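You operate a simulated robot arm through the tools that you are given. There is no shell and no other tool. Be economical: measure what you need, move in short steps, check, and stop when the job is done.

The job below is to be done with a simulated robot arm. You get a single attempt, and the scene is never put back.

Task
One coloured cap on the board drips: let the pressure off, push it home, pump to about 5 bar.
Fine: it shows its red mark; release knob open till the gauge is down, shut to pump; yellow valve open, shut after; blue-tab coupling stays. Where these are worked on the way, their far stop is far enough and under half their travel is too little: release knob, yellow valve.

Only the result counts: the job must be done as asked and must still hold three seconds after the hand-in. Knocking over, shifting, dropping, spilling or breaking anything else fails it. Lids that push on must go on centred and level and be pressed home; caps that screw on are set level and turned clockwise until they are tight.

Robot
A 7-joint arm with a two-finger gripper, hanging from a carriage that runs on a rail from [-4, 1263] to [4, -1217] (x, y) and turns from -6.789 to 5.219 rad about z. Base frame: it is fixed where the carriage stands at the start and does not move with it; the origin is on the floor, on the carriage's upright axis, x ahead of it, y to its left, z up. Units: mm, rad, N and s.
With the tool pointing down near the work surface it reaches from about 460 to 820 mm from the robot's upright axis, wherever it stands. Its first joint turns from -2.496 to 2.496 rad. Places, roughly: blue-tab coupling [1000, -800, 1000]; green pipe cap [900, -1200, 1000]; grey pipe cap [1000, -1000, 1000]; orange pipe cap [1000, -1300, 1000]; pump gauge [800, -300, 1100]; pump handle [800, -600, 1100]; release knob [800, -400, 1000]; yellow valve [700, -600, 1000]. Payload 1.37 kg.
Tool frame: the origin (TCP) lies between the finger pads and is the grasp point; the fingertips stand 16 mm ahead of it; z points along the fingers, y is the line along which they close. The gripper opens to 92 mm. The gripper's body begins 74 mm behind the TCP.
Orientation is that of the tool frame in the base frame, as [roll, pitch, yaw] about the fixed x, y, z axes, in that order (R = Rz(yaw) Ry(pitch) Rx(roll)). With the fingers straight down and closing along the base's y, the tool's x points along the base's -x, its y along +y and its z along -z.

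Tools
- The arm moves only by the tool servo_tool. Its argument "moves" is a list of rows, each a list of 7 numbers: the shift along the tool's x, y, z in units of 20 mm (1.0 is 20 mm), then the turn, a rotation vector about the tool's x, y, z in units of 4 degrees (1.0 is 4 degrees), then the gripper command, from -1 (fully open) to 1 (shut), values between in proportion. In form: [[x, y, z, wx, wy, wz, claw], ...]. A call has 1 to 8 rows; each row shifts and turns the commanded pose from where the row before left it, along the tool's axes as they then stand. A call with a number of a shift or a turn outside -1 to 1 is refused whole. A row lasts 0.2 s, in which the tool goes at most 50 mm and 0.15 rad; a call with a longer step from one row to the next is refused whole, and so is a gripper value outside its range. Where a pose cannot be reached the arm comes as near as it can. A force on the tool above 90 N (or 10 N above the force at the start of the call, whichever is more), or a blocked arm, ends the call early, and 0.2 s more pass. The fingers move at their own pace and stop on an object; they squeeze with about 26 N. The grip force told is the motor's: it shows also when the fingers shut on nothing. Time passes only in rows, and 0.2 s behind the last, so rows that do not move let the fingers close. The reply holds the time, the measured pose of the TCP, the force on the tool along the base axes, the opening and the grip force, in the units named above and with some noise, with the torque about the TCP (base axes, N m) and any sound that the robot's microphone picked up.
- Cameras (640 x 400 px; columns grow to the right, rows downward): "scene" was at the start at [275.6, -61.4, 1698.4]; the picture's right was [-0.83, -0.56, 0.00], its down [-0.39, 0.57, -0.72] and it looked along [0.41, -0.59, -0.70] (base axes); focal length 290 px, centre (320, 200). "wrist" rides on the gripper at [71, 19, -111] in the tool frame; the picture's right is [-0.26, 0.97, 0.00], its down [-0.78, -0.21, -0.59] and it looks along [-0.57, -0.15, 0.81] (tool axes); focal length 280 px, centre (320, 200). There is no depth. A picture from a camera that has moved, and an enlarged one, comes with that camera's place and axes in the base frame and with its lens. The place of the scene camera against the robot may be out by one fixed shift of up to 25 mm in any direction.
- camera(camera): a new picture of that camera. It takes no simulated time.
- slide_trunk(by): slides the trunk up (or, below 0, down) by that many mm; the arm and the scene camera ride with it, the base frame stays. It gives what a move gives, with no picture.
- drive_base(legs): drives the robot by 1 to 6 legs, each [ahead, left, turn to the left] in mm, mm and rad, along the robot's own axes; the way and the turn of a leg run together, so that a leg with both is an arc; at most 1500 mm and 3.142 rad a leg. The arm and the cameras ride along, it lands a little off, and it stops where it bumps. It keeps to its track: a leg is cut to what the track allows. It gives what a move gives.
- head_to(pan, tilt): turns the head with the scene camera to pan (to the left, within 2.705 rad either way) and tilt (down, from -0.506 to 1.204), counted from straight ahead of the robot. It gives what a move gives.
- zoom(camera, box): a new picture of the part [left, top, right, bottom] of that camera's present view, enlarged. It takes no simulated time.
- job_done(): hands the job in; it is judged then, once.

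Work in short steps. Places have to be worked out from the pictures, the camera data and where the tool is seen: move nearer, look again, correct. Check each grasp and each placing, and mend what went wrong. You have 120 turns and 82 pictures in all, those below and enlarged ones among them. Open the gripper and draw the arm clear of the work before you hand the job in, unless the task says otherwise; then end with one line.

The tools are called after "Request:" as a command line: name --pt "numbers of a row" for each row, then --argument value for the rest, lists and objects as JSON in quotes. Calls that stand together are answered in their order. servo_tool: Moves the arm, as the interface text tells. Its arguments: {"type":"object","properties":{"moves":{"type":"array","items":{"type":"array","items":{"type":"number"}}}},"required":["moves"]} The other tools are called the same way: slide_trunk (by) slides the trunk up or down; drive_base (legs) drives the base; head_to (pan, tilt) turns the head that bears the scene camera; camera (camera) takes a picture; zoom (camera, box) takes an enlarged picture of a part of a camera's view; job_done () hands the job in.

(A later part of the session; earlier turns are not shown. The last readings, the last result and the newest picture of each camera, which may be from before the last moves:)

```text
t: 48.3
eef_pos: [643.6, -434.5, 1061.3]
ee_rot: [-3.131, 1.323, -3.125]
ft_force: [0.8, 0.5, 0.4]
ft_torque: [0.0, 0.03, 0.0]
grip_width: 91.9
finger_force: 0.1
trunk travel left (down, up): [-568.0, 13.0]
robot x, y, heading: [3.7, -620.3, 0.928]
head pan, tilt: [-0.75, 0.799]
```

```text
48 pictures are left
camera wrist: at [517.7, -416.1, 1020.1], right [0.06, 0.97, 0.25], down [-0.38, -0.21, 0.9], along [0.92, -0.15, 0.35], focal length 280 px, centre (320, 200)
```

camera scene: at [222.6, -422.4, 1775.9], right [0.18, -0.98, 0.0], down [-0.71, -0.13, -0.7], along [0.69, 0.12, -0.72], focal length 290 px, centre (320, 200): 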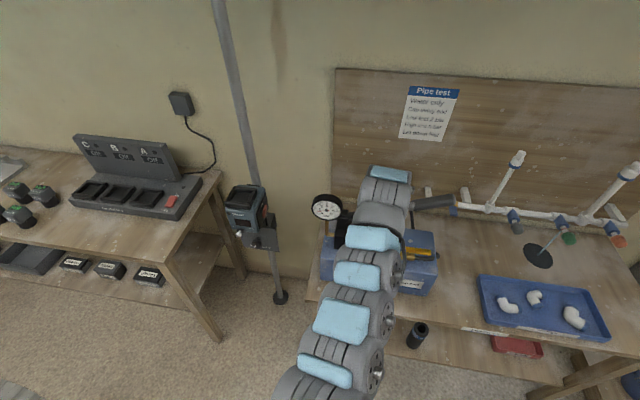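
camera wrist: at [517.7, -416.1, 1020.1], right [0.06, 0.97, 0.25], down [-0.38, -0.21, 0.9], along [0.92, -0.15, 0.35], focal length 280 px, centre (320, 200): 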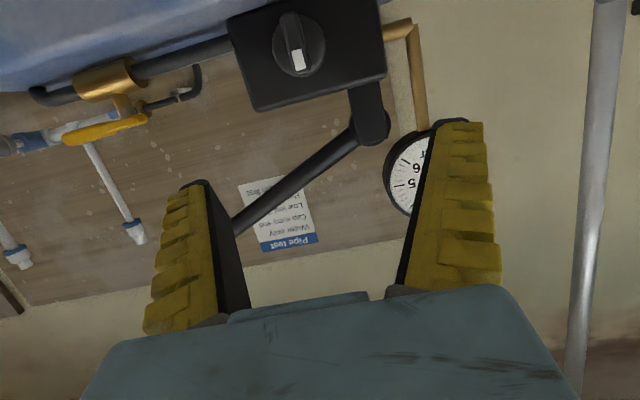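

The view is clear: knob axis at about y -437, z 986. I level the tool, lower onto that axis, and check.

Request:
servo_tool --pt "0 0 0 0 -1 0 -1" --pt "0 0 0 0 -1 0 -1" --pt "0 0 0 0 -1 0 -1" --pt "0 0 0 0 -0.55 0 -1" --pt "1 0 0 0 0 0 -1" --pt "1 0 0 0 0 0 -1" --pt "1 0 0 0 0 0 -1" --pt "0.75 0 0 0 0 0 -1"

Request:
camera --camera "wrist"

```text
t: 50.1
eef_pos: [645.6, -436.0, 985.9]
ee_rot: [-1.792, 1.569, -1.793]
ft_force: [0.3, 0.7, 0.3]
ft_torque: [-0.01, -0.02, 0.02]
grip_width: 91.9
finger_force: 0.1
trunk travel left (down, up): [-568.0, 13.0]
robot x, y, heading: [4.8, -619.0, 0.929]
head pan, tilt: [-0.75, 0.799]
```

```text
47 pictures are left
camera wrist: at [531.5, -416.1, 915.0], right [0.0, 0.97, 0.26], down [-0.59, -0.21, 0.78], along [0.81, -0.15, 0.57], focal length 280 px, centre (320, 200)
```

wrist: 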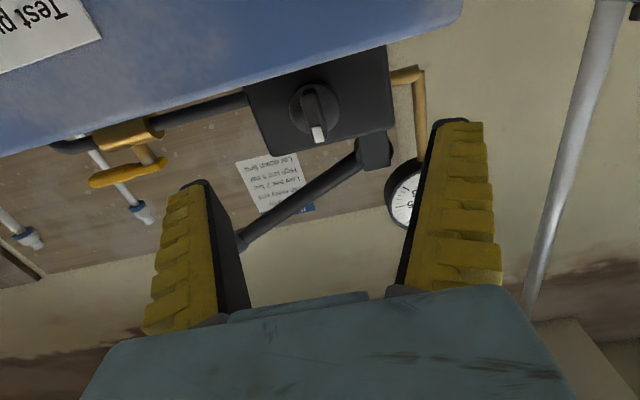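

I zoom to align the tool with the knob's axis more exactly.

Request:
zoom --camera "wrist" --box '[270, 65, 370, 160]'

```text
4.21 times, centred on (320, 112) of wrist
camera zoom: at [531.5, -416.1, 915.0], right [0.0, 0.97, 0.26], down [-0.59, -0.21, 0.78], along [0.81, -0.15, 0.57], focal length 1181 px, centre (320, 568)
```

zoom: 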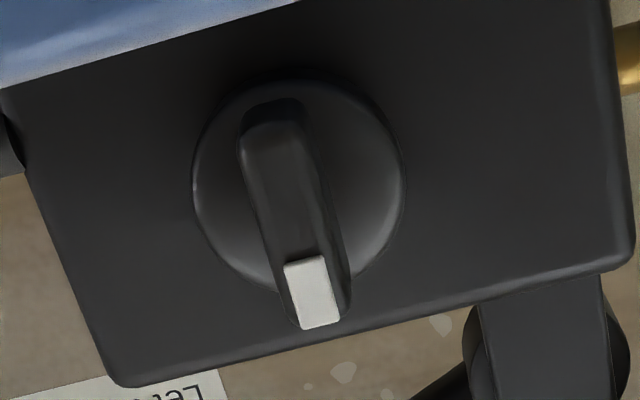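

Offset is about -3.7 mm in y and -2.5 mm in z. I correct, advance, and close on the blade.

Request:
servo_tool --pt "0.12 -0.18 1 0 0 0 -0.5" --pt "0 0 1 0 0 0 -0.3" --pt "0 0 1 0 0 0 -0.2" --pt "0 0 0.6 0 0 0 -0.2" --pt "0 0 0.5 0 0 0 -0.2" --pt "0 0 0 0 0 0 -0.2"

Request:
camera --camera "wrist"

```text
t: 51.5
eef_pos: [725.9, -437.6, 984.1]
ee_rot: [-1.773, 1.569, -1.77]
ft_force: [0.1, 0.6, -1.2]
ft_torque: [-0.01, -0.01, -0.01]
grip_width: 57.8
finger_force: 2.5
trunk travel left (down, up): [-568.0, 13.0]
robot x, y, heading: [1.7, -618.1, 0.93]
head pan, tilt: [-0.75, 0.799]
```

```text
45 pictures are left
camera wrist: at [613.7, -418.8, 913.6], right [0.0, 0.97, 0.26], down [-0.59, -0.21, 0.78], along [0.81, -0.15, 0.57], focal length 280 px, centre (320, 200)
```

wrist: 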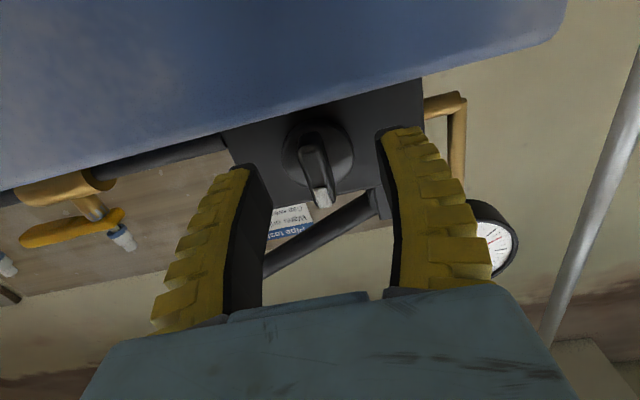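

Disc face is about 37 mm ahead of the TCP and well centred. I advance 16 mm and close.

Request:
servo_tool --pt "0 -0.05 0.4 0 0 0 -0.2" --pt "0 0 0.4 0 0 0 -0.2" --pt "0 0 0 0 0 0 1" --pt "0 0 0 0 0 0 1" --pt "0 0 0 0 0 0 1"

Request:
camera --camera "wrist"

```text
t: 52.7
eef_pos: [741.0, -439.0, 981.6]
ee_rot: [-2.246, 1.566, -2.242]
ft_force: [-11.9, -1.9, 1.3]
ft_torque: [-0.01, -0.12, 0.0]
grip_width: 7.8
finger_force: 27.8
trunk travel left (down, up): [-568.0, 13.0]
robot x, y, heading: [0.0, -617.6, 0.932]
head pan, tilt: [-0.75, 0.799]
```

```text
44 pictures are left
camera wrist: at [628.2, -420.6, 911.8], right [0.0, 0.97, 0.26], down [-0.59, -0.21, 0.78], along [0.81, -0.15, 0.57], focal length 280 px, centre (320, 200)
```

wrist: 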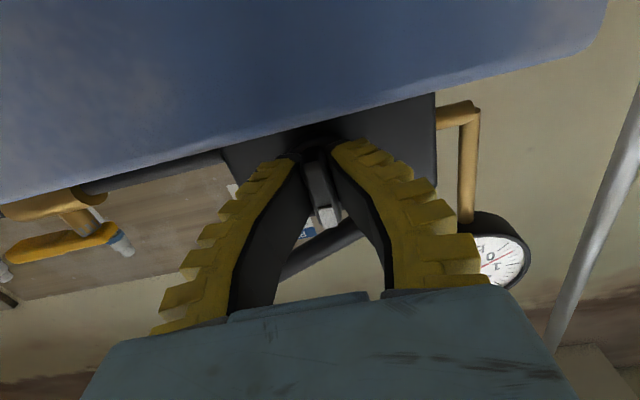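

The blade is gripped (7.8 mm). I turn it anticlockwise (negative about tool z) to open.

Request:
servo_tool --pt "0 0 0 0 0 -1 1" --pt "0 0 0 0 0 -1 1" --pt "0 0 0 0 0 -1 1" --pt "0 0 0 0 0 -1 1" --pt "0 0 0 0 0 -1 1" --pt "0 0 0 0 0 -1 1" --pt "0 0 0 0 0 -1 1" --pt "0 0 0 0 0 -1 1"

Request:
camera --camera "wrist"

```text
t: 54.5
eef_pos: [742.1, -441.7, 982.7]
ee_rot: [-1.573, 1.006, -1.57]
ft_force: [-11.8, -9.6, 0.1]
ft_torque: [0.04, 0.01, -0.09]
grip_width: 7.5
finger_force: 27.8
trunk travel left (down, up): [-568.0, 13.0]
robot x, y, heading: [2.7, -620.9, 0.923]
head pan, tilt: [-0.75, 0.799]
```

```text
43 pictures are left
camera wrist: at [628.4, -463.2, 913.1], right [0.0, 0.96, -0.29], down [-0.59, 0.24, 0.77], along [0.81, 0.17, 0.56], focal length 280 px, centre (320, 200)
```

wrist: 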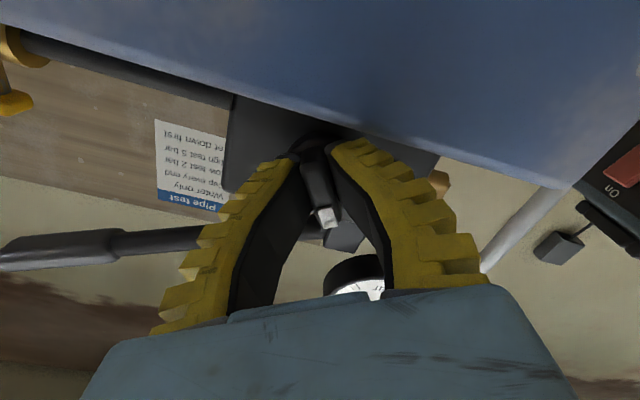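

The knob turns with the tool. I continue to about 90° or more.

Request:
servo_tool --pt "0 0 0 0 0 -1 1" --pt "0 0 0 0 0 -1 1" --pt "0 0 0 0 0 -1 1" --pt "0 0 0 0 0 -1 1" --pt "0 0 0 0 0 -1 1" --pt "0 0 0 0 0 -1 1" --pt "0 0 0 0 0 -1 1" --pt "0 0 0 0 0 -1 1"

Request:
servo_tool --pt "0 0 0 0 0 -1 1" --pt "0 0 0 0 0 -1 1" --pt "0 0 0 0 0 -1 1" --pt "0 0 0 0 0 -1 1" --pt "0 0 0 0 0 -1 1" --pt "0 0 0 0 0 -1 1" --pt "0 0 0 0 0 -1 1" --pt "0 0 0 0 0 -1 1"

Request:
camera --camera "wrist"

Request:
zoom --camera "scene" --box '[290, 180, 390, 250]'

```text
t: 56.3
eef_pos: [742.3, -442.2, 983.6]
ee_rot: [-1.568, 0.448, -1.568]
ft_force: [-22.9, -22.2, 25.8]
ft_torque: [0.17, 0.13, -0.46]
grip_width: 10.0
finger_force: 28.3
trunk travel left (down, up): [-568.0, 13.0]
robot x, y, heading: [-2.2, -620.9, 0.923]
head pan, tilt: [-0.75, 0.799]
```

```text
t: 58.1
eef_pos: [743.9, -439.9, 985.2]
ee_rot: [-1.568, -0.105, -1.568]
ft_force: [-31.6, -13.2, 46.7]
ft_torque: [0.96, -0.62, 0.55]
grip_width: 8.1
finger_force: 27.8
trunk travel left (down, up): [-568.0, 13.0]
robot x, y, heading: [4.1, -614.8, 0.927]
head pan, tilt: [-0.75, 0.799]
```

```text
42 pictures are left
camera wrist: at [630.4, -512.4, 973.7], right [0.0, 0.16, -0.99], down [-0.59, 0.8, 0.12], along [0.81, 0.58, 0.09], focal length 280 px, centre (320, 200)
```

wrist: 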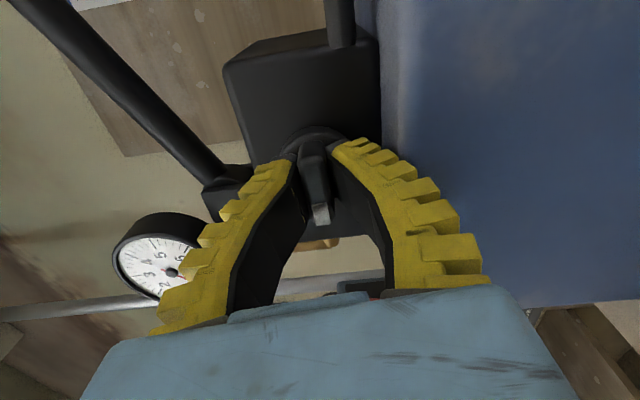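

```text
5.71 times, centred on (340, 215) of scene
camera zoom: at [222.6, -422.6, 1776.0], right [0.18, -0.98, 0.0], down [-0.71, -0.13, -0.7], along [0.69, 0.12, -0.72], focal length 1657 px, centre (206, 114)
```

zoom: 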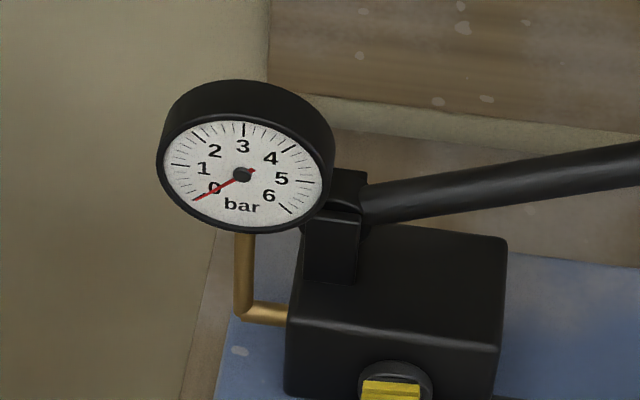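

The gauge is at 0, with the knob ~95° open. I let it stand briefly, then turn it back to its shut stop.

Request:
servo_tool --pt "0 0 0 0 0 0 1" --pt "0 0 0 0 0 1 1" --pt "0 0 0 0 0 1 1" --pt "0 0 0 0 0 1 1" --pt "0 0 0 0 0 1 1" --pt "0 0 0 0 0 1 1" --pt "0 0 0 0 0 1 1" --pt "0 0 0 0 0 1 1"

Request:
servo_tool --pt "0 0 0 0 0 1 1" --pt "0 0 0 0 0 1 1" --pt "0 0 0 0 0 1 1" --pt "0 0 0 0 0 1 1" --pt "0 0 0 0 0 1 1" --pt "0 0 0 0 0 1 1" --pt "0 0 0 0 0 1 1" --pt "0 0 0 0 0 1 1"

Request:
servo_tool --pt "0 0 0 0 0 1 1" --pt "0 0 0 0 0 1 1" --pt "0 0 0 0 0 1 1" --pt "0 0 0 0 0 1 1" --pt "0 0 0 0 0 1 1" --pt "0 0 0 0 0 1 1" --pt "0 0 0 0 0 1 1" --pt "0 0 0 0 0 1 1"

Request:
servo_tool --pt "0 0 0 0 0 1 1" --pt "0 0 0 0 0 1 1" --pt "0 0 0 0 0 0.5 1"

Request:
camera --camera "wrist"

```text
t: 59.9
eef_pos: [742.3, -438.7, 984.9]
ee_rot: [-1.57, 0.383, -1.566]
ft_force: [-32.9, -4.7, 54.3]
ft_torque: [-0.06, -0.54, -0.03]
grip_width: 6.2
finger_force: 28.6
trunk travel left (down, up): [-568.0, 13.0]
robot x, y, heading: [4.5, -618.0, 0.93]
head pan, tilt: [-0.75, 0.799]
```

```text
t: 61.7
eef_pos: [743.7, -438.9, 984.5]
ee_rot: [-1.57, 0.94, -1.566]
ft_force: [-30.3, -6.2, 55.0]
ft_torque: [-0.02, -0.63, -0.22]
grip_width: 7.9
finger_force: 27.9
trunk travel left (down, up): [-568.0, 13.0]
robot x, y, heading: [2.4, -618.3, 0.925]
head pan, tilt: [-0.75, 0.799]
```

```text
t: 63.5
eef_pos: [742.2, -439.3, 982.9]
ee_rot: [-1.599, 1.499, -1.595]
ft_force: [-8.5, -2.2, 13.3]
ft_torque: [0.03, -0.32, -0.09]
grip_width: 5.9
finger_force: 28.1
trunk travel left (down, up): [-568.0, 13.0]
robot x, y, heading: [0.3, -620.2, 0.933]
head pan, tilt: [-0.75, 0.799]
```

```text
t: 64.3
eef_pos: [741.6, -440.5, 981.8]
ee_rot: [1.601, 1.467, 1.602]
ft_force: [-2.6, 0.6, -0.5]
ft_torque: [-0.54, -0.04, 0.03]
grip_width: 6.1
finger_force: 28.5
trunk travel left (down, up): [-568.0, 13.0]
robot x, y, heading: [3.8, -619.0, 0.926]
head pan, tilt: [-0.75, 0.799]
```

```text
40 pictures are left
camera wrist: at [628.6, -413.0, 914.7], right [0.0, 0.93, 0.36], down [-0.59, -0.29, 0.76], along [0.81, -0.21, 0.55], focal length 280 px, centre (320, 200)
```

wrist: 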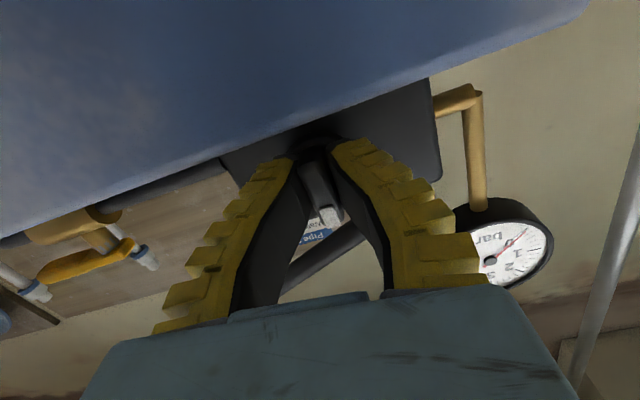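

The knob is at its shut stop (torque rose, past the starting angle). I release, back straight out, and check it.

Request:
servo_tool --pt "0 0 0 0 0 -1 -0.2" --pt "0 0 0 0 0 -0.5 -0.2" --pt "0 0 -1 0 0 0 -0.2" --pt "0 0 -1 0 0 0 -0.2" --pt "0 0 -1 0 0 0 -0.2" --pt "0 0 -1 0 0 0 -0.2" --pt "-1 0 -1 0 0 0 0" --pt "-1 0 0 0 0 0 1"

Request:
camera --camera "wrist"

Request:
drive_base --legs '[[-440, -330, 0]]'

```text
t: 66.1
eef_pos: [642.3, -440.2, 1022.7]
ee_rot: [-1.883, 1.568, -1.879]
ft_force: [-0.4, 0.2, 0.6]
ft_torque: [0.01, 0.02, -0.03]
grip_width: 0.1
finger_force: 25.5
trunk travel left (down, up): [-568.0, 13.0]
robot x, y, heading: [5.6, -620.8, 0.926]
head pan, tilt: [-0.75, 0.799]
```

```text
39 pictures are left
camera wrist: at [529.1, -420.9, 953.1], right [0.0, 0.97, 0.26], down [-0.59, -0.21, 0.78], along [0.81, -0.15, 0.57], focal length 280 px, centre (320, 200)
```

wrist: 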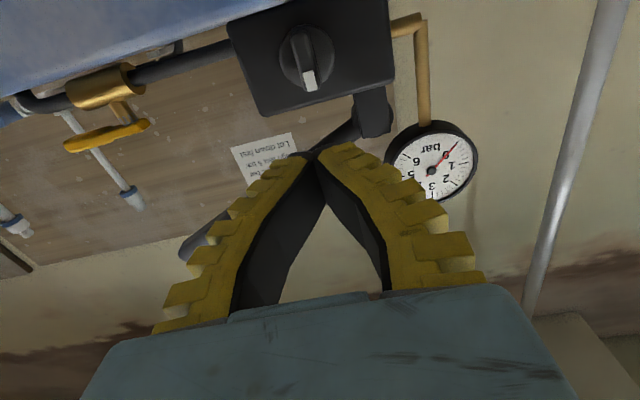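

```text
t: 69.3
eef_pos: [644.1, -984.4, 1023.5]
ee_rot: [-1.818, 1.569, -1.818]
ft_force: [-0.1, -0.7, -0.2]
ft_torque: [0.0, -0.01, 0.02]
grip_width: 0.0
finger_force: 25.7
trunk travel left (down, up): [-568.0, 13.0]
robot x, y, heading: [3.7, -1162.3, 0.928]
head pan, tilt: [-0.75, 0.799]
```

Knob is shut and the gauge reads 0. The carriage is now before the caps; I shift the tool to y≈-1165 and look.

Request:
servo_tool --pt "0 -1 0 0 0 0 1" --pt "0 -1 0 0 0 0 1" --pt "0 -1 0 0 0 0 1" --pt "0 -1 0 0 0 0 1" --pt "0 -1 0 0 0 0 1" --pt "0 -1 0 0 0 0 1" --pt "0 -1 0 0 0 0 1" --pt "0 -1 0 0 0 0 1"

Request:
camera --camera "wrist"

Request:
head_to --pan -0.95 --tilt 0.7

Request:
camera --camera "scene"

```text
t: 71.1
eef_pos: [644.0, -1143.9, 1024.4]
ee_rot: [-1.791, 1.568, -1.788]
ft_force: [0.0, 0.4, 0.6]
ft_torque: [-0.03, 0.01, 0.01]
grip_width: 0.0
finger_force: 25.8
trunk travel left (down, up): [-568.0, 13.0]
robot x, y, heading: [3.9, -1162.0, 0.926]
head pan, tilt: [-0.75, 0.799]
```

```text
38 pictures are left
camera wrist: at [531.7, -1125.3, 953.9], right [0.0, 0.97, 0.26], down [-0.59, -0.21, 0.78], along [0.81, -0.15, 0.57], focal length 280 px, centre (320, 200)
```

wrist: 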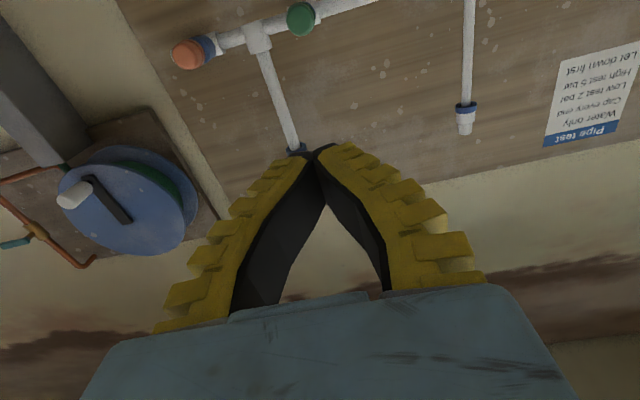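

```text
t: 71.8
eef_pos: [645.1, -1144.1, 1024.4]
ee_rot: [-1.815, 1.569, -1.814]
ft_force: [-0.4, -0.1, -0.1]
ft_torque: [0.05, 0.03, 0.01]
grip_width: 0.0
finger_force: 26.0
trunk travel left (down, up): [-568.0, 13.0]
robot x, y, heading: [3.1, -1163.6, 0.929]
head pan, tilt: [-0.949, 0.7]
```

```text
37 pictures are left
camera scene: at [230.1, -982.9, 1784.2], right [-0.02, -1.0, 0.0], down [-0.64, 0.01, -0.76], along [0.76, -0.02, -0.64], focal length 290 px, centre (320, 200)
```

scene: 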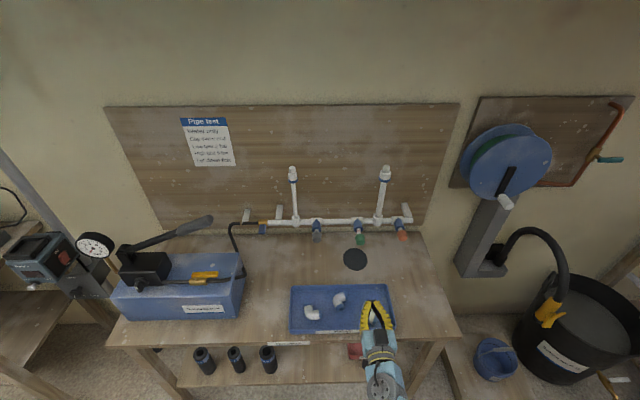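

Green cap's axis ≈ y -1154, z 969; the bench top is ~800 so there's plenty of clearance. I line up and move forward in stages.

Request:
servo_tool --pt "1 -0.5 0 0 0 0 1" --pt "1 0 0 0 0 0 1" --pt "0.7 0 1 0 0 0 1" --pt "0 0 1 0 0 0 1" --pt "0 0 1 0 0 0 1" --pt "0 0 1 0 0 0 1" --pt "0 0 1 0 0 0 1" --pt "0 0 1 0 0 0 1"

Request:
servo_tool --pt "0 0 1 0 0 0 1" --pt "0 0 1 0 0 0 1" --pt "0 0 1 0 0 0 1"

Request:
camera --camera "wrist"

```text
t: 73.6
eef_pos: [763.8, -1157.9, 968.8]
ee_rot: [-1.644, 1.566, -1.644]
ft_force: [-1.0, -0.1, 0.0]
ft_torque: [-0.03, -0.02, 0.05]
grip_width: 0.1
finger_force: 26.1
trunk travel left (down, up): [-568.0, 13.0]
robot x, y, heading: [3.1, -1161.0, 0.93]
head pan, tilt: [-0.949, 0.7]
```

```text
t: 74.4
eef_pos: [824.8, -1148.9, 972.8]
ee_rot: [0.266, 1.57, 0.271]
ft_force: [0.1, 3.3, 0.7]
ft_torque: [-0.03, -0.01, -0.33]
grip_width: 0.0
finger_force: 25.4
trunk travel left (down, up): [-568.0, 13.0]
robot x, y, heading: [5.0, -1161.2, 0.926]
head pan, tilt: [-0.949, 0.7]
```

```text
36 pictures are left
camera wrist: at [712.3, -1131.0, 900.5], right [0.0, 0.96, 0.26], down [-0.59, -0.21, 0.78], along [0.81, -0.15, 0.57], focal length 280 px, centre (320, 200)
```

wrist: 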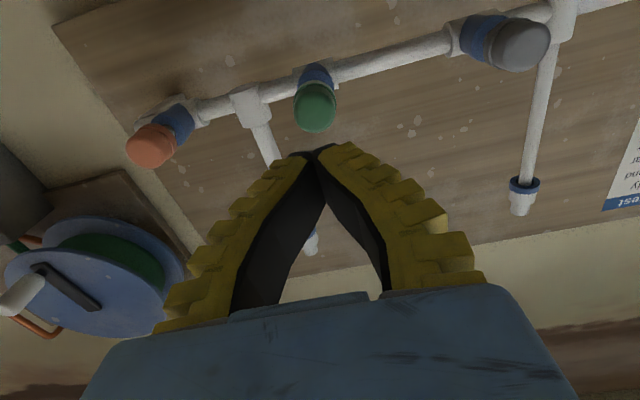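

I zoom in on the cap to refine alignment.

Request:
zoom --camera "wrist" --box '[260, 50, 380, 150]'

Request:
servo_tool --pt "0 0 0 0 0 0 1"

```text
4.00 times, centred on (320, 100) of wrist
camera zoom: at [712.3, -1131.0, 900.5], right [0.0, 0.96, 0.26], down [-0.59, -0.21, 0.78], along [0.81, -0.15, 0.57], focal length 1122 px, centre (320, 600)
```

zoom: 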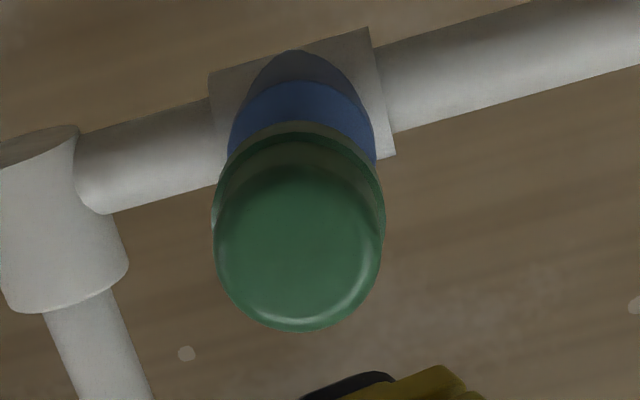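

```text
t: 74.8
eef_pos: [822.6, -1155.3, 969.6]
ee_rot: [-1.682, 1.568, -1.682]
ft_force: [-0.1, 0.0, 1.3]
ft_torque: [0.03, -0.01, -0.05]
grip_width: 0.0
finger_force: 26.1
trunk travel left (down, up): [-568.0, 13.0]
robot x, y, heading: [5.4, -1166.1, 0.926]
head pan, tilt: [-0.949, 0.7]
```

Triangulated cap face: (922,-1153,968), 32 mm across; the tool is aligned within 2 mm. I advance to contact and push in slowly.

Request:
servo_tool --pt "0.05 0 1 0 0 0 1" --pt "0 0 1 0 0 0 1" --pt "0 0 1 0 0 0 1" --pt "0 0 0.8 0 0 0 1" --pt "0 0 0 0 0 0 1"

Request:
camera --camera "wrist"

```text
t: 76.0
eef_pos: [833.1, -1154.7, 968.5]
ee_rot: [-1.809, 1.571, -1.809]
ft_force: [0.4, 0.5, -0.3]
ft_torque: [0.01, 0.0, 0.01]
grip_width: 0.0
finger_force: 26.0
out of reach, approached as far as the arm can: row 1, 2, 3, 4
trunk travel left (down, up): [-568.0, 13.0]
robot x, y, heading: [2.0, -1160.0, 0.93]
head pan, tilt: [-0.949, 0.7]
```

```text
34 pictures are left
camera wrist: at [720.9, -1135.7, 898.7], right [0.0, 0.97, 0.26], down [-0.59, -0.21, 0.78], along [0.81, -0.15, 0.57], focal length 280 px, centre (320, 200)
```

wrist: 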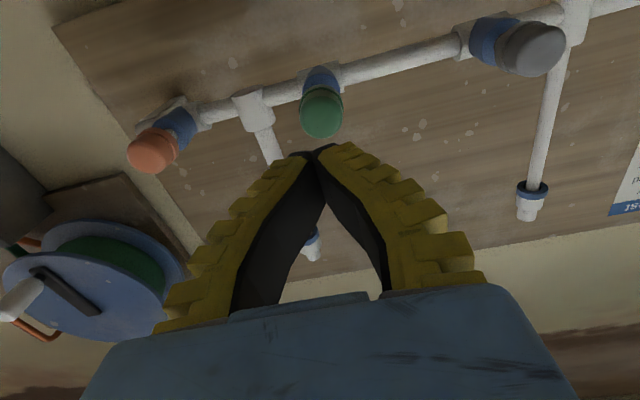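

The arm is at full stretch at x≈833. Lowering the trunk while keeping the tool height gains forward reach, so I back off a little, raise the tool, and lower the trunk in stages.

Request:
servo_tool --pt "0 0 -1 0 0 0 1" --pt "0 0 -1 0 0 0 1" --pt "0 0 -1 0 0 0 1" --pt "-1 0 -1 0 0 0 1" --pt "-1 0 0 0 0 0 1" --pt "-1 0 0 0 0 0 1" --pt "-1 0 0 0 0 0 1" --pt "-1 0 0 0 0 0 1"

Request:
slide_trunk --by -130

Request:
servo_tool --pt "-1 0 0 0 0 0 1" --pt "-1 0 0 0 0 0 1" --pt "-1 0 0 0 0 0 1" --pt "-1 0 0 0 0 0 1" --pt "-1 0 0 0 0 0 1" --pt "-1 0 0 0 0 0 1"

Request:
slide_trunk --by -120

```text
t: 77.8
eef_pos: [772.4, -1158.8, 1041.0]
ee_rot: [-1.017, 1.566, -1.015]
ft_force: [0.1, 0.1, -0.8]
ft_torque: [0.01, -0.01, -0.02]
grip_width: 0.0
finger_force: 25.7
out of reach, approached as far as the arm can: row 7, 8
trunk travel left (down, up): [-568.0, 13.0]
robot x, y, heading: [7.2, -1163.3, 0.929]
head pan, tilt: [-0.949, 0.7]
```

```text
t: 79.4
eef_pos: [772.1, -1159.1, 912.4]
ee_rot: [-0.786, 1.566, -0.785]
ft_force: [-0.5, 0.0, 0.1]
ft_torque: [-0.02, 0.0, 0.04]
grip_width: 0.0
finger_force: 26.4
trunk travel left (down, up): [-438.0, 143.0]
robot x, y, heading: [3.1, -1162.8, 0.923]
head pan, tilt: [-0.949, 0.7]
```

```text
t: 80.2
eef_pos: [780.0, -1161.3, 912.6]
ee_rot: [3.03, 1.528, 3.04]
ft_force: [-87.0, 1.7, 7.9]
ft_torque: [0.26, 7.9, 1.01]
grip_width: 0.0
finger_force: 25.9
out of reach, approached as far as the arm can: row 1, 2, 3, 4
trunk travel left (down, up): [-438.0, 143.0]
robot x, y, heading: [4.7, -1159.7, 0.925]
head pan, tilt: [-0.949, 0.7]
stopped in row 4: the force on the tool passed its limit at 97 N (the readings are from after the stop); the commanded pose is now the measured one
```

```text
t: 80.5
eef_pos: [780.7, -1159.2, 910.5]
ee_rot: [3.031, 1.523, 3.041]
ft_force: [-84.8, -1.5, 23.7]
ft_torque: [0.2, 9.25, 1.29]
grip_width: 0.0
finger_force: 26.5
trunk travel left (down, up): [-438.0, 143.0]
robot x, y, heading: [5.7, -1166.1, 0.926]
head pan, tilt: [-0.949, 0.7]
stopped: the force on the tool passed its limit at 116 N (the readings are from after the stop); the commanded pose is now the measured one
```

A contact of ~85 N has appeared, about 90 mm below the tool. I look before moving anything.

Request:
camera --camera "scene"

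Request:
camera --camera "wrist"

```text
33 pictures are left
camera scene: at [225.2, -982.6, 1652.7], right [-0.02, -1.0, 0.0], down [-0.65, 0.01, -0.76], along [0.76, -0.02, -0.65], focal length 290 px, centre (320, 200)
```

scene: 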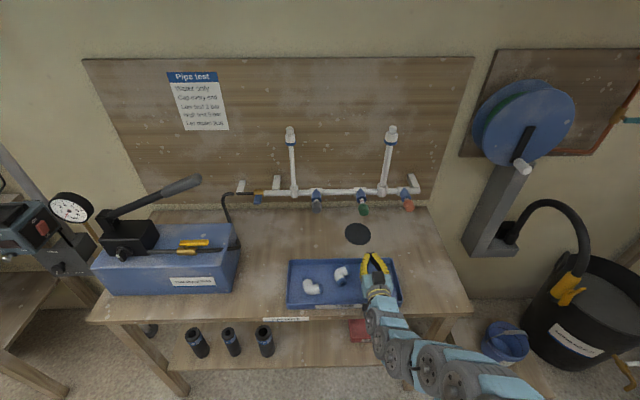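

```text
32 pictures are left
camera wrist: at [664.8, -1141.5, 846.1], right [0.0, 0.96, 0.27], down [-0.55, -0.22, 0.81], along [0.84, -0.15, 0.53], focal length 280 px, centre (320, 200)
```

wrist: 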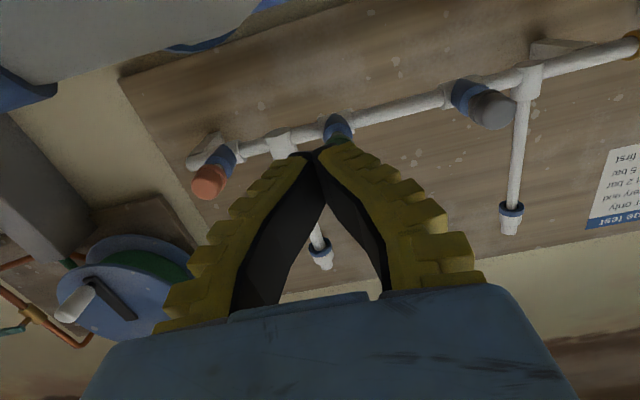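

The hand's underside seems to be touching the tray or fitting below it. I relieve it by drawing straight back and up in small steps.

Request:
servo_tool --pt "0 0 -0.5 0 0 0 1" --pt "0 0 -0.5 0 0 0 1"

```text
t: 81.1
eef_pos: [779.0, -1159.4, 912.6]
ee_rot: [2.935, 1.548, 2.951]
ft_force: [-34.8, 6.8, 20.0]
ft_torque: [0.8, 5.07, -0.23]
grip_width: 0.0
finger_force: 26.4
out of reach, approached as far as the arm can: row 1, 2
trunk travel left (down, up): [-438.0, 143.0]
robot x, y, heading: [5.3, -1164.2, 0.929]
head pan, tilt: [-0.949, 0.7]
```

The arm is at a joint limit here. I raise the trunk again to undo the last lowering.

Request:
slide_trunk --by 60

Request:
servo_tool --pt "0 0 -0.5 0 0 0 1" --pt "0 0 -0.5 0 0 0 1" --pt "0 0 -0.5 0 0 0 1"

Request:
camera --camera "scene"

```text
t: 82.1
eef_pos: [782.6, -1161.8, 973.9]
ee_rot: [2.972, 1.546, 2.985]
ft_force: [-0.2, -0.2, 0.2]
ft_torque: [0.0, 0.03, 0.01]
grip_width: 0.1
finger_force: 26.2
trunk travel left (down, up): [-498.0, 83.0]
robot x, y, heading: [4.1, -1164.2, 0.931]
head pan, tilt: [-0.949, 0.7]
```

```text
t: 82.9
eef_pos: [761.4, -1164.3, 960.3]
ee_rot: [2.962, 1.549, 2.974]
ft_force: [-0.7, 0.0, 0.3]
ft_torque: [0.0, 0.0, -0.01]
grip_width: 0.0
finger_force: 25.4
out of reach, approached as far as the arm can: row 1, 2, 3
trunk travel left (down, up): [-498.0, 83.0]
robot x, y, heading: [1.1, -1163.5, 0.932]
head pan, tilt: [-0.949, 0.7]
```

```text
31 pictures are left
camera scene: at [229.9, -982.5, 1714.2], right [-0.02, -1.0, 0.0], down [-0.64, 0.01, -0.76], along [0.76, -0.02, -0.64], focal length 290 px, centre (320, 200)
```

scene: 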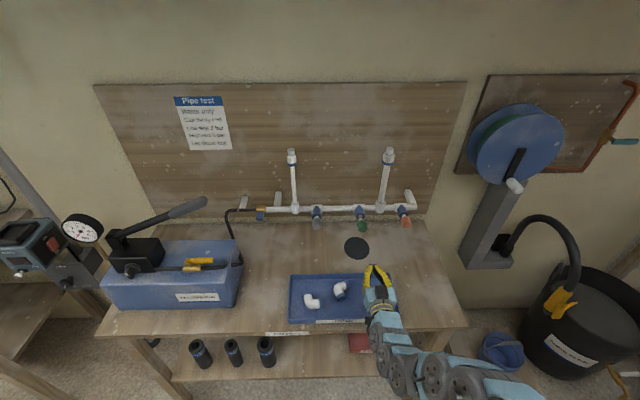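

Contact is released. A horizontal tool can't get far enough here, so I tip the tool about 40° downward, which frees the wrist, and then try the reach again.

Request:
servo_tool --pt "0 0 0 0 1 0 1" --pt "0 0 0 0 1 0 1" --pt "0 0 0 0 1 0 1" --pt "0 0 0 0 1 0 1" --pt "0 0 0 0 1 0 1" --pt "0 0 0 0 1 0 1" --pt "0 0 0 0 1 0 1" --pt "0 0 0 0 1 0 1"

Request:
servo_tool --pt "-0.5 0 0.8 0 1 0 1" --pt "-0.5 0 0.8 0 1 0 1" --pt "-0.5 0 0.8 0 0 0 1" --pt "-0.5 0 0.8 0 0 0 1" --pt "-0.5 0 0.8 0 0 0 1"

```text
t: 84.7
eef_pos: [804.9, -1178.0, 908.6]
ee_rot: [3.14, 1.003, -3.135]
ft_force: [-0.2, 0.4, 0.1]
ft_torque: [-0.01, -0.01, 0.03]
grip_width: 0.0
finger_force: 25.8
out of reach, approached as far as the arm can: row 1, 2, 3, 4, 5, 6, 7, 8
trunk travel left (down, up): [-498.0, 83.0]
robot x, y, heading: [2.3, -1161.3, 0.93]
head pan, tilt: [-0.949, 0.7]
```

```text
t: 85.9
eef_pos: [879.3, -1187.4, 896.1]
ee_rot: [-3.119, 0.895, -3.137]
ft_force: [-0.3, -0.2, -0.3]
ft_torque: [0.02, -0.05, 0.04]
grip_width: 0.1
finger_force: 26.2
out of reach, approached as far as the arm can: row 1, 2
trunk travel left (down, up): [-498.0, 83.0]
robot x, y, heading: [2.1, -1163.3, 0.927]
head pan, tilt: [-0.949, 0.7]
```

The tilted tool reaches x≈879 and is free again. I bring it back 30 mm and up in line with the cap (y -1153, z ≈968).

Request:
servo_tool --pt "0 0 -1 0 0 0 1" --pt "-0.5 0.2 -1 0 0 0 1" --pt "-0.5 0.5 -0.7 0 0 0 1" --pt "-0.5 0.5 -0.7 0 0 0 1" --pt "-0.37 0.5 0 0 0 0 1" --pt "0 0 0 0 0 0 1"

Request:
camera --camera "wrist"

```text
t: 87.3
eef_pos: [849.7, -1152.4, 968.8]
ee_rot: [-3.118, 0.895, -3.135]
ft_force: [-0.8, -0.7, -0.8]
ft_torque: [0.0, -0.01, 0.01]
grip_width: 0.0
finger_force: 26.5
trunk travel left (down, up): [-498.0, 83.0]
robot x, y, heading: [1.0, -1164.7, 0.931]
head pan, tilt: [-0.949, 0.7]
```

```text
30 pictures are left
camera wrist: at [717.0, -1132.0, 983.3], right [0.17, 0.97, 0.19], down [0.03, -0.2, 0.98], along [0.98, -0.17, -0.06], focal length 280 px, centre (320, 200)
```

wrist: 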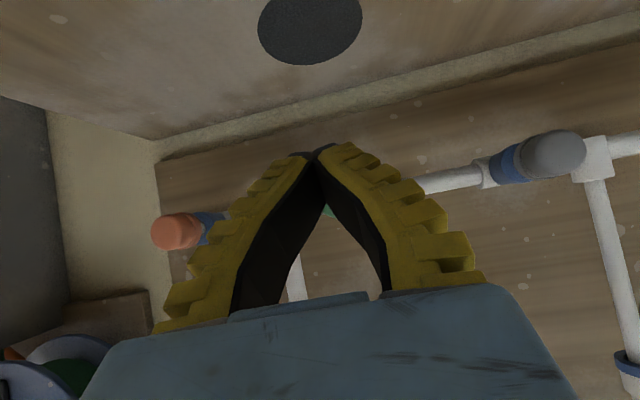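

Aligned. The leading corner of the tilted fingertips is ~22 mm ahead of the TCP at the cap's centre height. I advance to just short of contact, then push in 4 mm steps.

Request:
servo_tool --pt "-0.625 0 0.78 0 0 0 1" --pt "-0.625 0 0.78 0 0 0 1" --pt "-0.16 0 0.2 0 0 0 1" --pt "0 0 0 0 0 0 1"

Request:
servo_tool --pt "-0.125 0 0.156 0 0 0 1" --pt "-0.125 0 0.156 0 0 0 1" --pt "-0.125 0 0.156 0 0 0 1" --pt "-0.125 0 0.156 0 0 0 1"

Request:
zoom --camera "scene" --box '[300, 160, 440, 270]'

```text
t: 88.3
eef_pos: [895.6, -1153.6, 969.2]
ee_rot: [-3.121, 0.895, -3.134]
ft_force: [0.2, -0.4, 0.7]
ft_torque: [0.0, 0.0, -0.02]
grip_width: 0.0
finger_force: 25.2
trunk travel left (down, up): [-498.0, 83.0]
robot x, y, heading: [4.5, -1164.1, 0.927]
head pan, tilt: [-0.949, 0.7]
```

```text
t: 89.3
eef_pos: [909.0, -1152.9, 967.9]
ee_rot: [-3.12, 0.893, -3.137]
ft_force: [-0.9, 0.5, -0.7]
ft_torque: [-0.02, -0.02, 0.05]
grip_width: 0.0
finger_force: 26.5
trunk travel left (down, up): [-498.0, 83.0]
robot x, y, heading: [6.2, -1164.2, 0.928]
head pan, tilt: [-0.949, 0.7]
```

```text
3.64 times, centred on (370, 215) of scene
camera zoom: at [229.9, -982.5, 1714.2], right [-0.02, -1.0, 0.0], down [-0.64, 0.01, -0.76], along [0.76, -0.02, -0.64], focal length 1054 px, centre (138, 146)
```

zoom: 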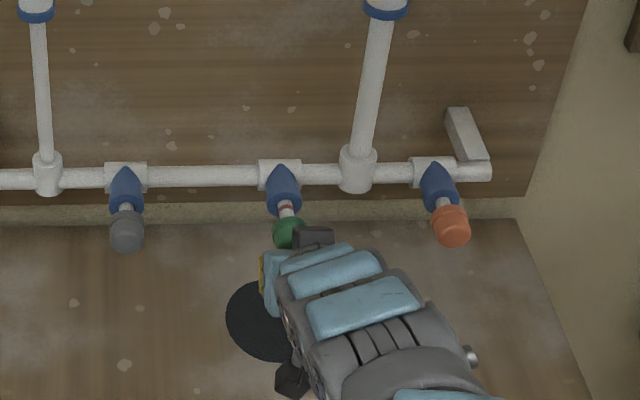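

No contact yet; the red mark is still visible. I keep on in small steps.

Request:
servo_tool --pt "-0.125 0 0.156 0 0 0 1" --pt "-0.125 0 0.156 0 0 0 1" --pt "-0.125 0 0.156 0 0 0 1" --pt "-0.125 0 0.156 0 0 0 1"

Request:
zoom --camera "scene" --box '[300, 160, 440, 270]'

```text
t: 90.3
eef_pos: [924.8, -1154.5, 968.1]
ee_rot: [-3.119, 0.895, -3.135]
ft_force: [-16.2, -0.8, 8.2]
ft_torque: [0.02, -0.23, 0.04]
grip_width: 6.0
finger_force: 27.4
trunk travel left (down, up): [-498.0, 83.0]
robot x, y, heading: [3.0, -1164.9, 0.924]
head pan, tilt: [-0.949, 0.7]
```

```text
3.64 times, centred on (370, 215) of scene
camera zoom: at [229.5, -982.6, 1714.1], right [-0.02, -1.0, 0.0], down [-0.64, 0.01, -0.76], along [0.76, -0.02, -0.64], focal length 1054 px, centre (138, 146)
```

zoom: 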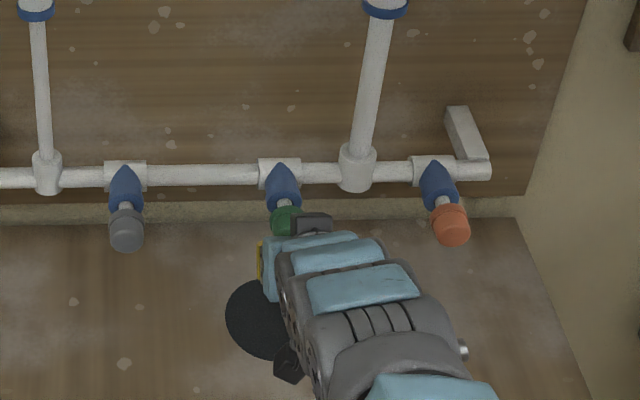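

The cap has moved and the red mark is hidden. I press a little further to be sure it is home.

Request:
servo_tool --pt "-0.125 0 0.156 0 0 0 1" --pt "-0.125 0 0.156 0 0 0 1"

Request:
zoom --camera "scene" --box '[300, 160, 440, 270]'

```text
t: 90.9
eef_pos: [927.1, -1154.5, 965.4]
ee_rot: [-3.116, 0.895, -3.136]
ft_force: [-30.7, -2.6, 14.9]
ft_torque: [0.05, -0.34, 0.06]
grip_width: 6.2
finger_force: 27.6
out of reach, approached as far as the arm can: row 2
trunk travel left (down, up): [-498.0, 83.0]
robot x, y, heading: [4.2, -1165.5, 0.928]
head pan, tilt: [-0.949, 0.7]
```

```text
3.64 times, centred on (370, 215) of scene
camera zoom: at [229.0, -982.7, 1713.7], right [-0.02, -1.0, 0.0], down [-0.65, 0.01, -0.76], along [0.76, -0.02, -0.65], focal length 1054 px, centre (138, 146)
```

zoom: 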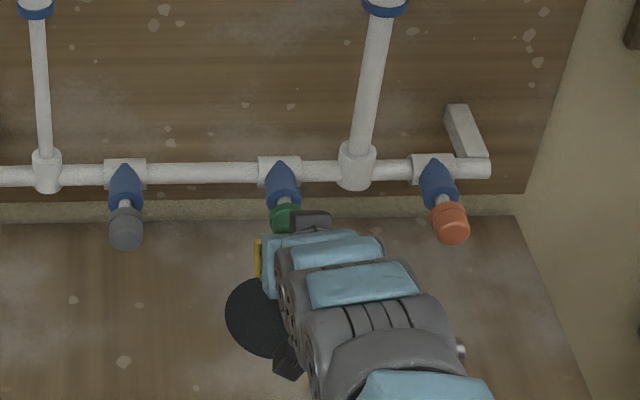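

Resistance has risen to ~31 N with almost no more motion, which looks home. I draw back and inspect the cap.

Request:
servo_tool --pt "0 0 0 0 0 0 1" --pt "0.5 0 -0.62 0 0 0 1" --pt "0.625 0 -0.78 0 0 0 1" --pt "0.625 0 -0.78 0 0 0 1" --pt "0.625 0 -0.78 0 0 0 1" --pt "-0.8 0 -0.62 0 0 0 1" --pt "-0.4 0 -0.62 0 0 0 1"

Request:
zoom --camera "scene" --box '[300, 180, 420, 240]'

Request:
camera --camera "wrist"

```text
t: 92.5
eef_pos: [849.8, -1153.5, 1002.2]
ee_rot: [-3.117, 0.893, -3.136]
ft_force: [0.0, -0.5, 0.1]
ft_torque: [0.02, 0.0, 0.02]
grip_width: 0.1
finger_force: 27.6
trunk travel left (down, up): [-498.0, 83.0]
robot x, y, heading: [4.5, -1162.5, 0.926]
head pan, tilt: [-0.949, 0.7]
```

```text
5.33 times, centred on (360, 210) of scene
camera zoom: at [229.9, -982.7, 1714.2], right [-0.02, -1.0, 0.0], down [-0.64, 0.01, -0.76], along [0.76, -0.02, -0.64], focal length 1546 px, centre (107, 147)
```

zoom: 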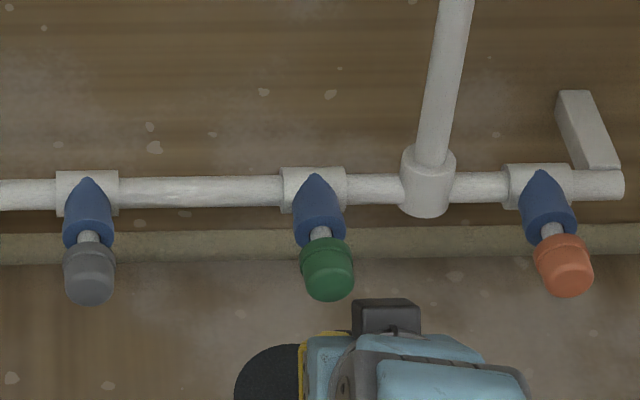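

```text
25 pictures are left
camera wrist: at [717.1, -1132.6, 1017.0], right [0.18, 0.97, 0.19], down [0.03, -0.2, 0.98], along [0.98, -0.17, -0.06], focal length 280 px, centre (320, 200)
```

wrist: 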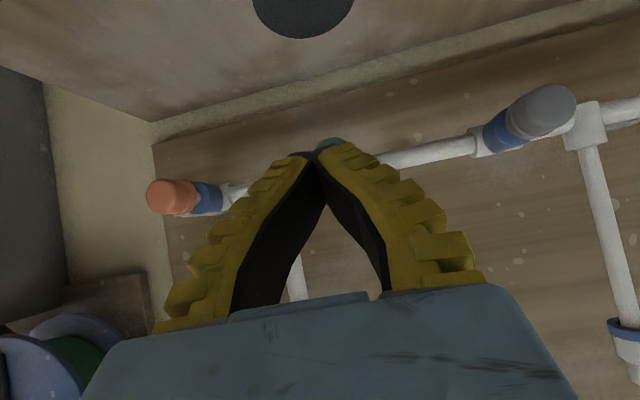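

The green cap now sits just like the grey and orange ones, with no red showing. Next the pump handle: I withdraw along the tool axis while rolling the tool 90° so the fingers can straddle the handle from the front.

Request:
servo_tool --pt "0 0 -1 0 0 -1 1" --pt "0 0 -1 0 0 -1 1" --pt "0 0 -1 0 0 -1 1" --pt "0 0 -1 0 0 -1 1" --pt "0 0 -1 0 0 -1 1" --pt "0 0 -1 0 0 -1 1" --pt "0 0 -0.5 0 0 -1 1" --pt "0 0 0 0 0 -1 1"

Request:
servo_tool --pt "0 0 0 0 0 -1 1" --pt "0 0 0 0 0 -1 1" --pt "0 0 0 0 0 -1 1" --pt "0 0 0 0 0 -1 1" --pt "0 0 0 0 0 -1 1" --pt "0 0 0 0 0 -1 1" --pt "0 0 0 0 0 -1 1" --pt "0 0 0 0 0 -1 1"

Request:
servo_tool --pt "0 0 0 0 0 -1 1" --pt "0 0 0 0 0 -1 1" --pt "0 0 0 0 0 -1 1" --pt "0 0 0 0 0 -1 1" --pt "0 0 0 0 0 -1 1" --pt "0 0 0 0 0 -1 1" --pt "0 0 0 0 0 -0.5 1"

Request:
slide_trunk --by 83

```text
t: 94.3
eef_pos: [820.5, -1158.3, 1061.1]
ee_rot: [-2.542, 0.712, -2.358]
ft_force: [0.4, -0.1, 0.2]
ft_torque: [0.01, 0.0, 0.01]
grip_width: 0.0
finger_force: 27.9
out of reach, approached as far as the arm can: row 3, 4, 5, 6, 7
trunk travel left (down, up): [-498.0, 83.0]
robot x, y, heading: [5.8, -1165.3, 0.929]
head pan, tilt: [-0.949, 0.7]
```

```text
t: 96.1
eef_pos: [820.7, -1159.3, 1061.1]
ee_rot: [-2.294, 0.335, -1.873]
ft_force: [0.1, 0.8, 0.7]
ft_torque: [0.0, -0.01, -0.01]
grip_width: 0.0
finger_force: 28.0
trunk travel left (down, up): [-498.0, 83.0]
robot x, y, heading: [0.1, -1161.3, 0.925]
head pan, tilt: [-0.949, 0.7]
```

```text
t: 97.7
eef_pos: [820.2, -1159.2, 1061.3]
ee_rot: [-2.246, -0.013, -1.582]
ft_force: [-0.5, -0.1, -0.7]
ft_torque: [0.01, -0.06, -0.02]
grip_width: 0.1
finger_force: 27.9
trunk travel left (down, up): [-498.0, 83.0]
robot x, y, heading: [6.5, -1163.8, 0.93]
head pan, tilt: [-0.949, 0.7]
```

```text
t: 98.9
eef_pos: [820.1, -1158.6, 1144.4]
ee_rot: [-2.247, -0.014, -1.582]
ft_force: [-0.1, -0.7, -0.4]
ft_torque: [0.02, 0.03, -0.02]
grip_width: 0.0
finger_force: 27.8
trunk travel left (down, up): [-581.0, 0.0]
robot x, y, heading: [1.7, -1167.7, 0.934]
head pan, tilt: [-0.949, 0.7]
```

The tool is rolled and at (820,-1159,1144). I'll approach the handle from its free end along y; first I drive so the tool stands about 100 mm short of it and look.

Request:
drive_base --legs '[[272.6, 203.2, 0]]'

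Request:
servo_tool --pt "0 0 0 0 0 0 -1" --pt "0 0 0 0 0 0 -1"

Request:
camera --camera "wrist"

Request:
head_to --pan -0.75 --tilt 0.8

Request:
camera --camera "scene"

```text
t: 101.1
eef_pos: [819.6, -818.2, 1145.0]
ee_rot: [-2.247, -0.014, -1.582]
ft_force: [0.1, -0.1, 0.2]
ft_torque: [0.0, -0.03, 0.0]
grip_width: 0.1
finger_force: 28.1
trunk travel left (down, up): [-581.0, 0.0]
robot x, y, heading: [1.9, -822.3, 0.93]
head pan, tilt: [-0.949, 0.7]
```

```text
t: 101.7
eef_pos: [820.5, -817.0, 1144.7]
ee_rot: [-2.247, -0.014, -1.583]
ft_force: [0.4, -0.6, -0.3]
ft_torque: [0.02, -0.02, 0.0]
grip_width: 91.8
finger_force: 0.1
trunk travel left (down, up): [-581.0, 0.0]
robot x, y, heading: [5.0, -819.1, 0.929]
head pan, tilt: [-0.949, 0.7]
```

```text
24 pictures are left
camera wrist: at [718.4, -887.3, 1200.5], right [-0.6, 0.26, -0.76], down [-0.32, 0.79, 0.52], along [0.73, 0.56, -0.39], focal length 280 px, centre (320, 200)
```

wrist: 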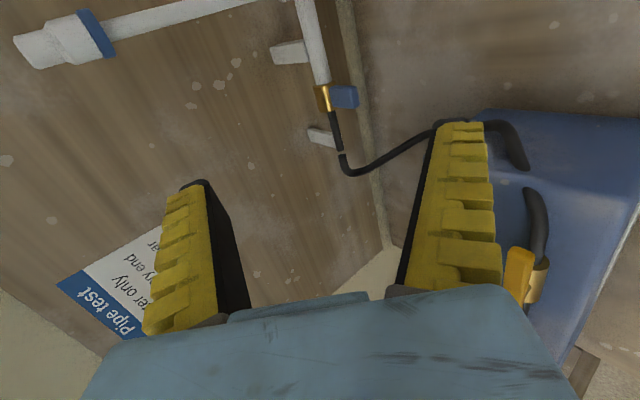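

```text
t: 102.5
eef_pos: [820.1, -817.7, 1145.0]
ee_rot: [-2.245, -0.014, -1.58]
ft_force: [0.1, -0.8, -0.1]
ft_torque: [0.01, -0.02, -0.01]
grip_width: 91.8
finger_force: 0.0
trunk travel left (down, up): [-581.0, 0.0]
robot x, y, heading: [4.7, -824.2, 0.929]
head pan, tilt: [-0.75, 0.799]
```

```text
23 pictures are left
camera scene: at [223.1, -626.6, 1789.0], right [0.18, -0.98, 0.0], down [-0.71, -0.13, -0.7], along [0.69, 0.12, -0.72], focal length 290 px, centre (320, 200)
```

scene: 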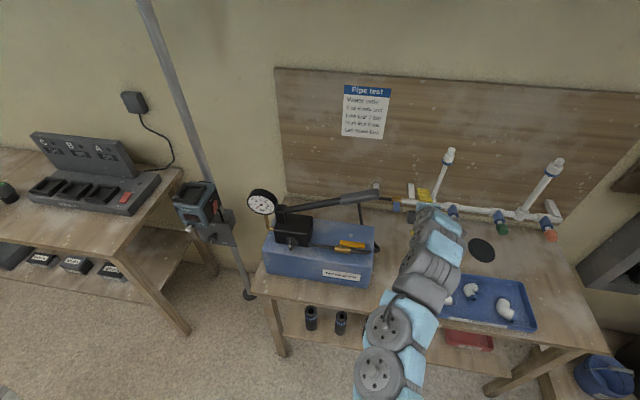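

I zoom the scene view around the handle and the fingers to gauge their relation.

Request:
zoom --camera "scene" --box '[240, 160, 450, 270]'

```text
3.05 times, centred on (345, 215) of scene
camera zoom: at [223.1, -626.6, 1789.0], right [0.18, -0.98, 0.0], down [-0.71, -0.13, -0.7], along [0.69, 0.12, -0.72], focal length 884 px, centre (244, 154)
```

zoom: 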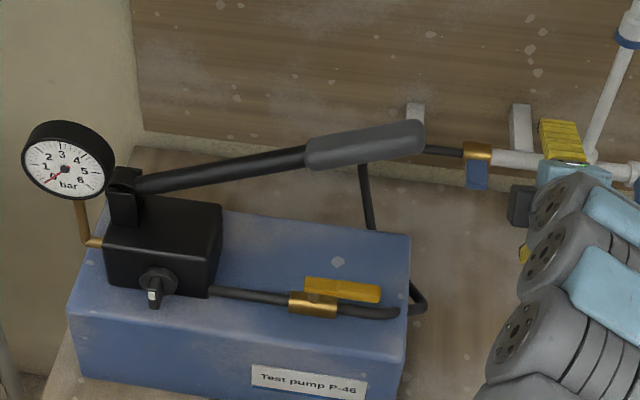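

The handle slopes ~22°, its end at about (813,-685,1210). I try raising the tool to that height.

Request:
servo_tool --pt "0 -0.78 -0.625 0 0 0 -1" --pt "0 -0.78 -0.625 0 0 0 -1" --pt "0 -0.78 -0.625 0 0 0 -1"

```text
t: 103.3
eef_pos: [833.1, -818.3, 1201.9]
ee_rot: [-2.245, -0.012, -1.581]
ft_force: [-0.4, -0.4, -0.3]
ft_torque: [0.04, -0.04, -0.01]
grip_width: 92.1
finger_force: 0.1
out of reach, approached as far as the arm can: row 1, 2, 3
trunk travel left (down, up): [-581.0, 0.0]
robot x, y, heading: [1.8, -821.4, 0.924]
head pan, tilt: [-0.75, 0.799]
```

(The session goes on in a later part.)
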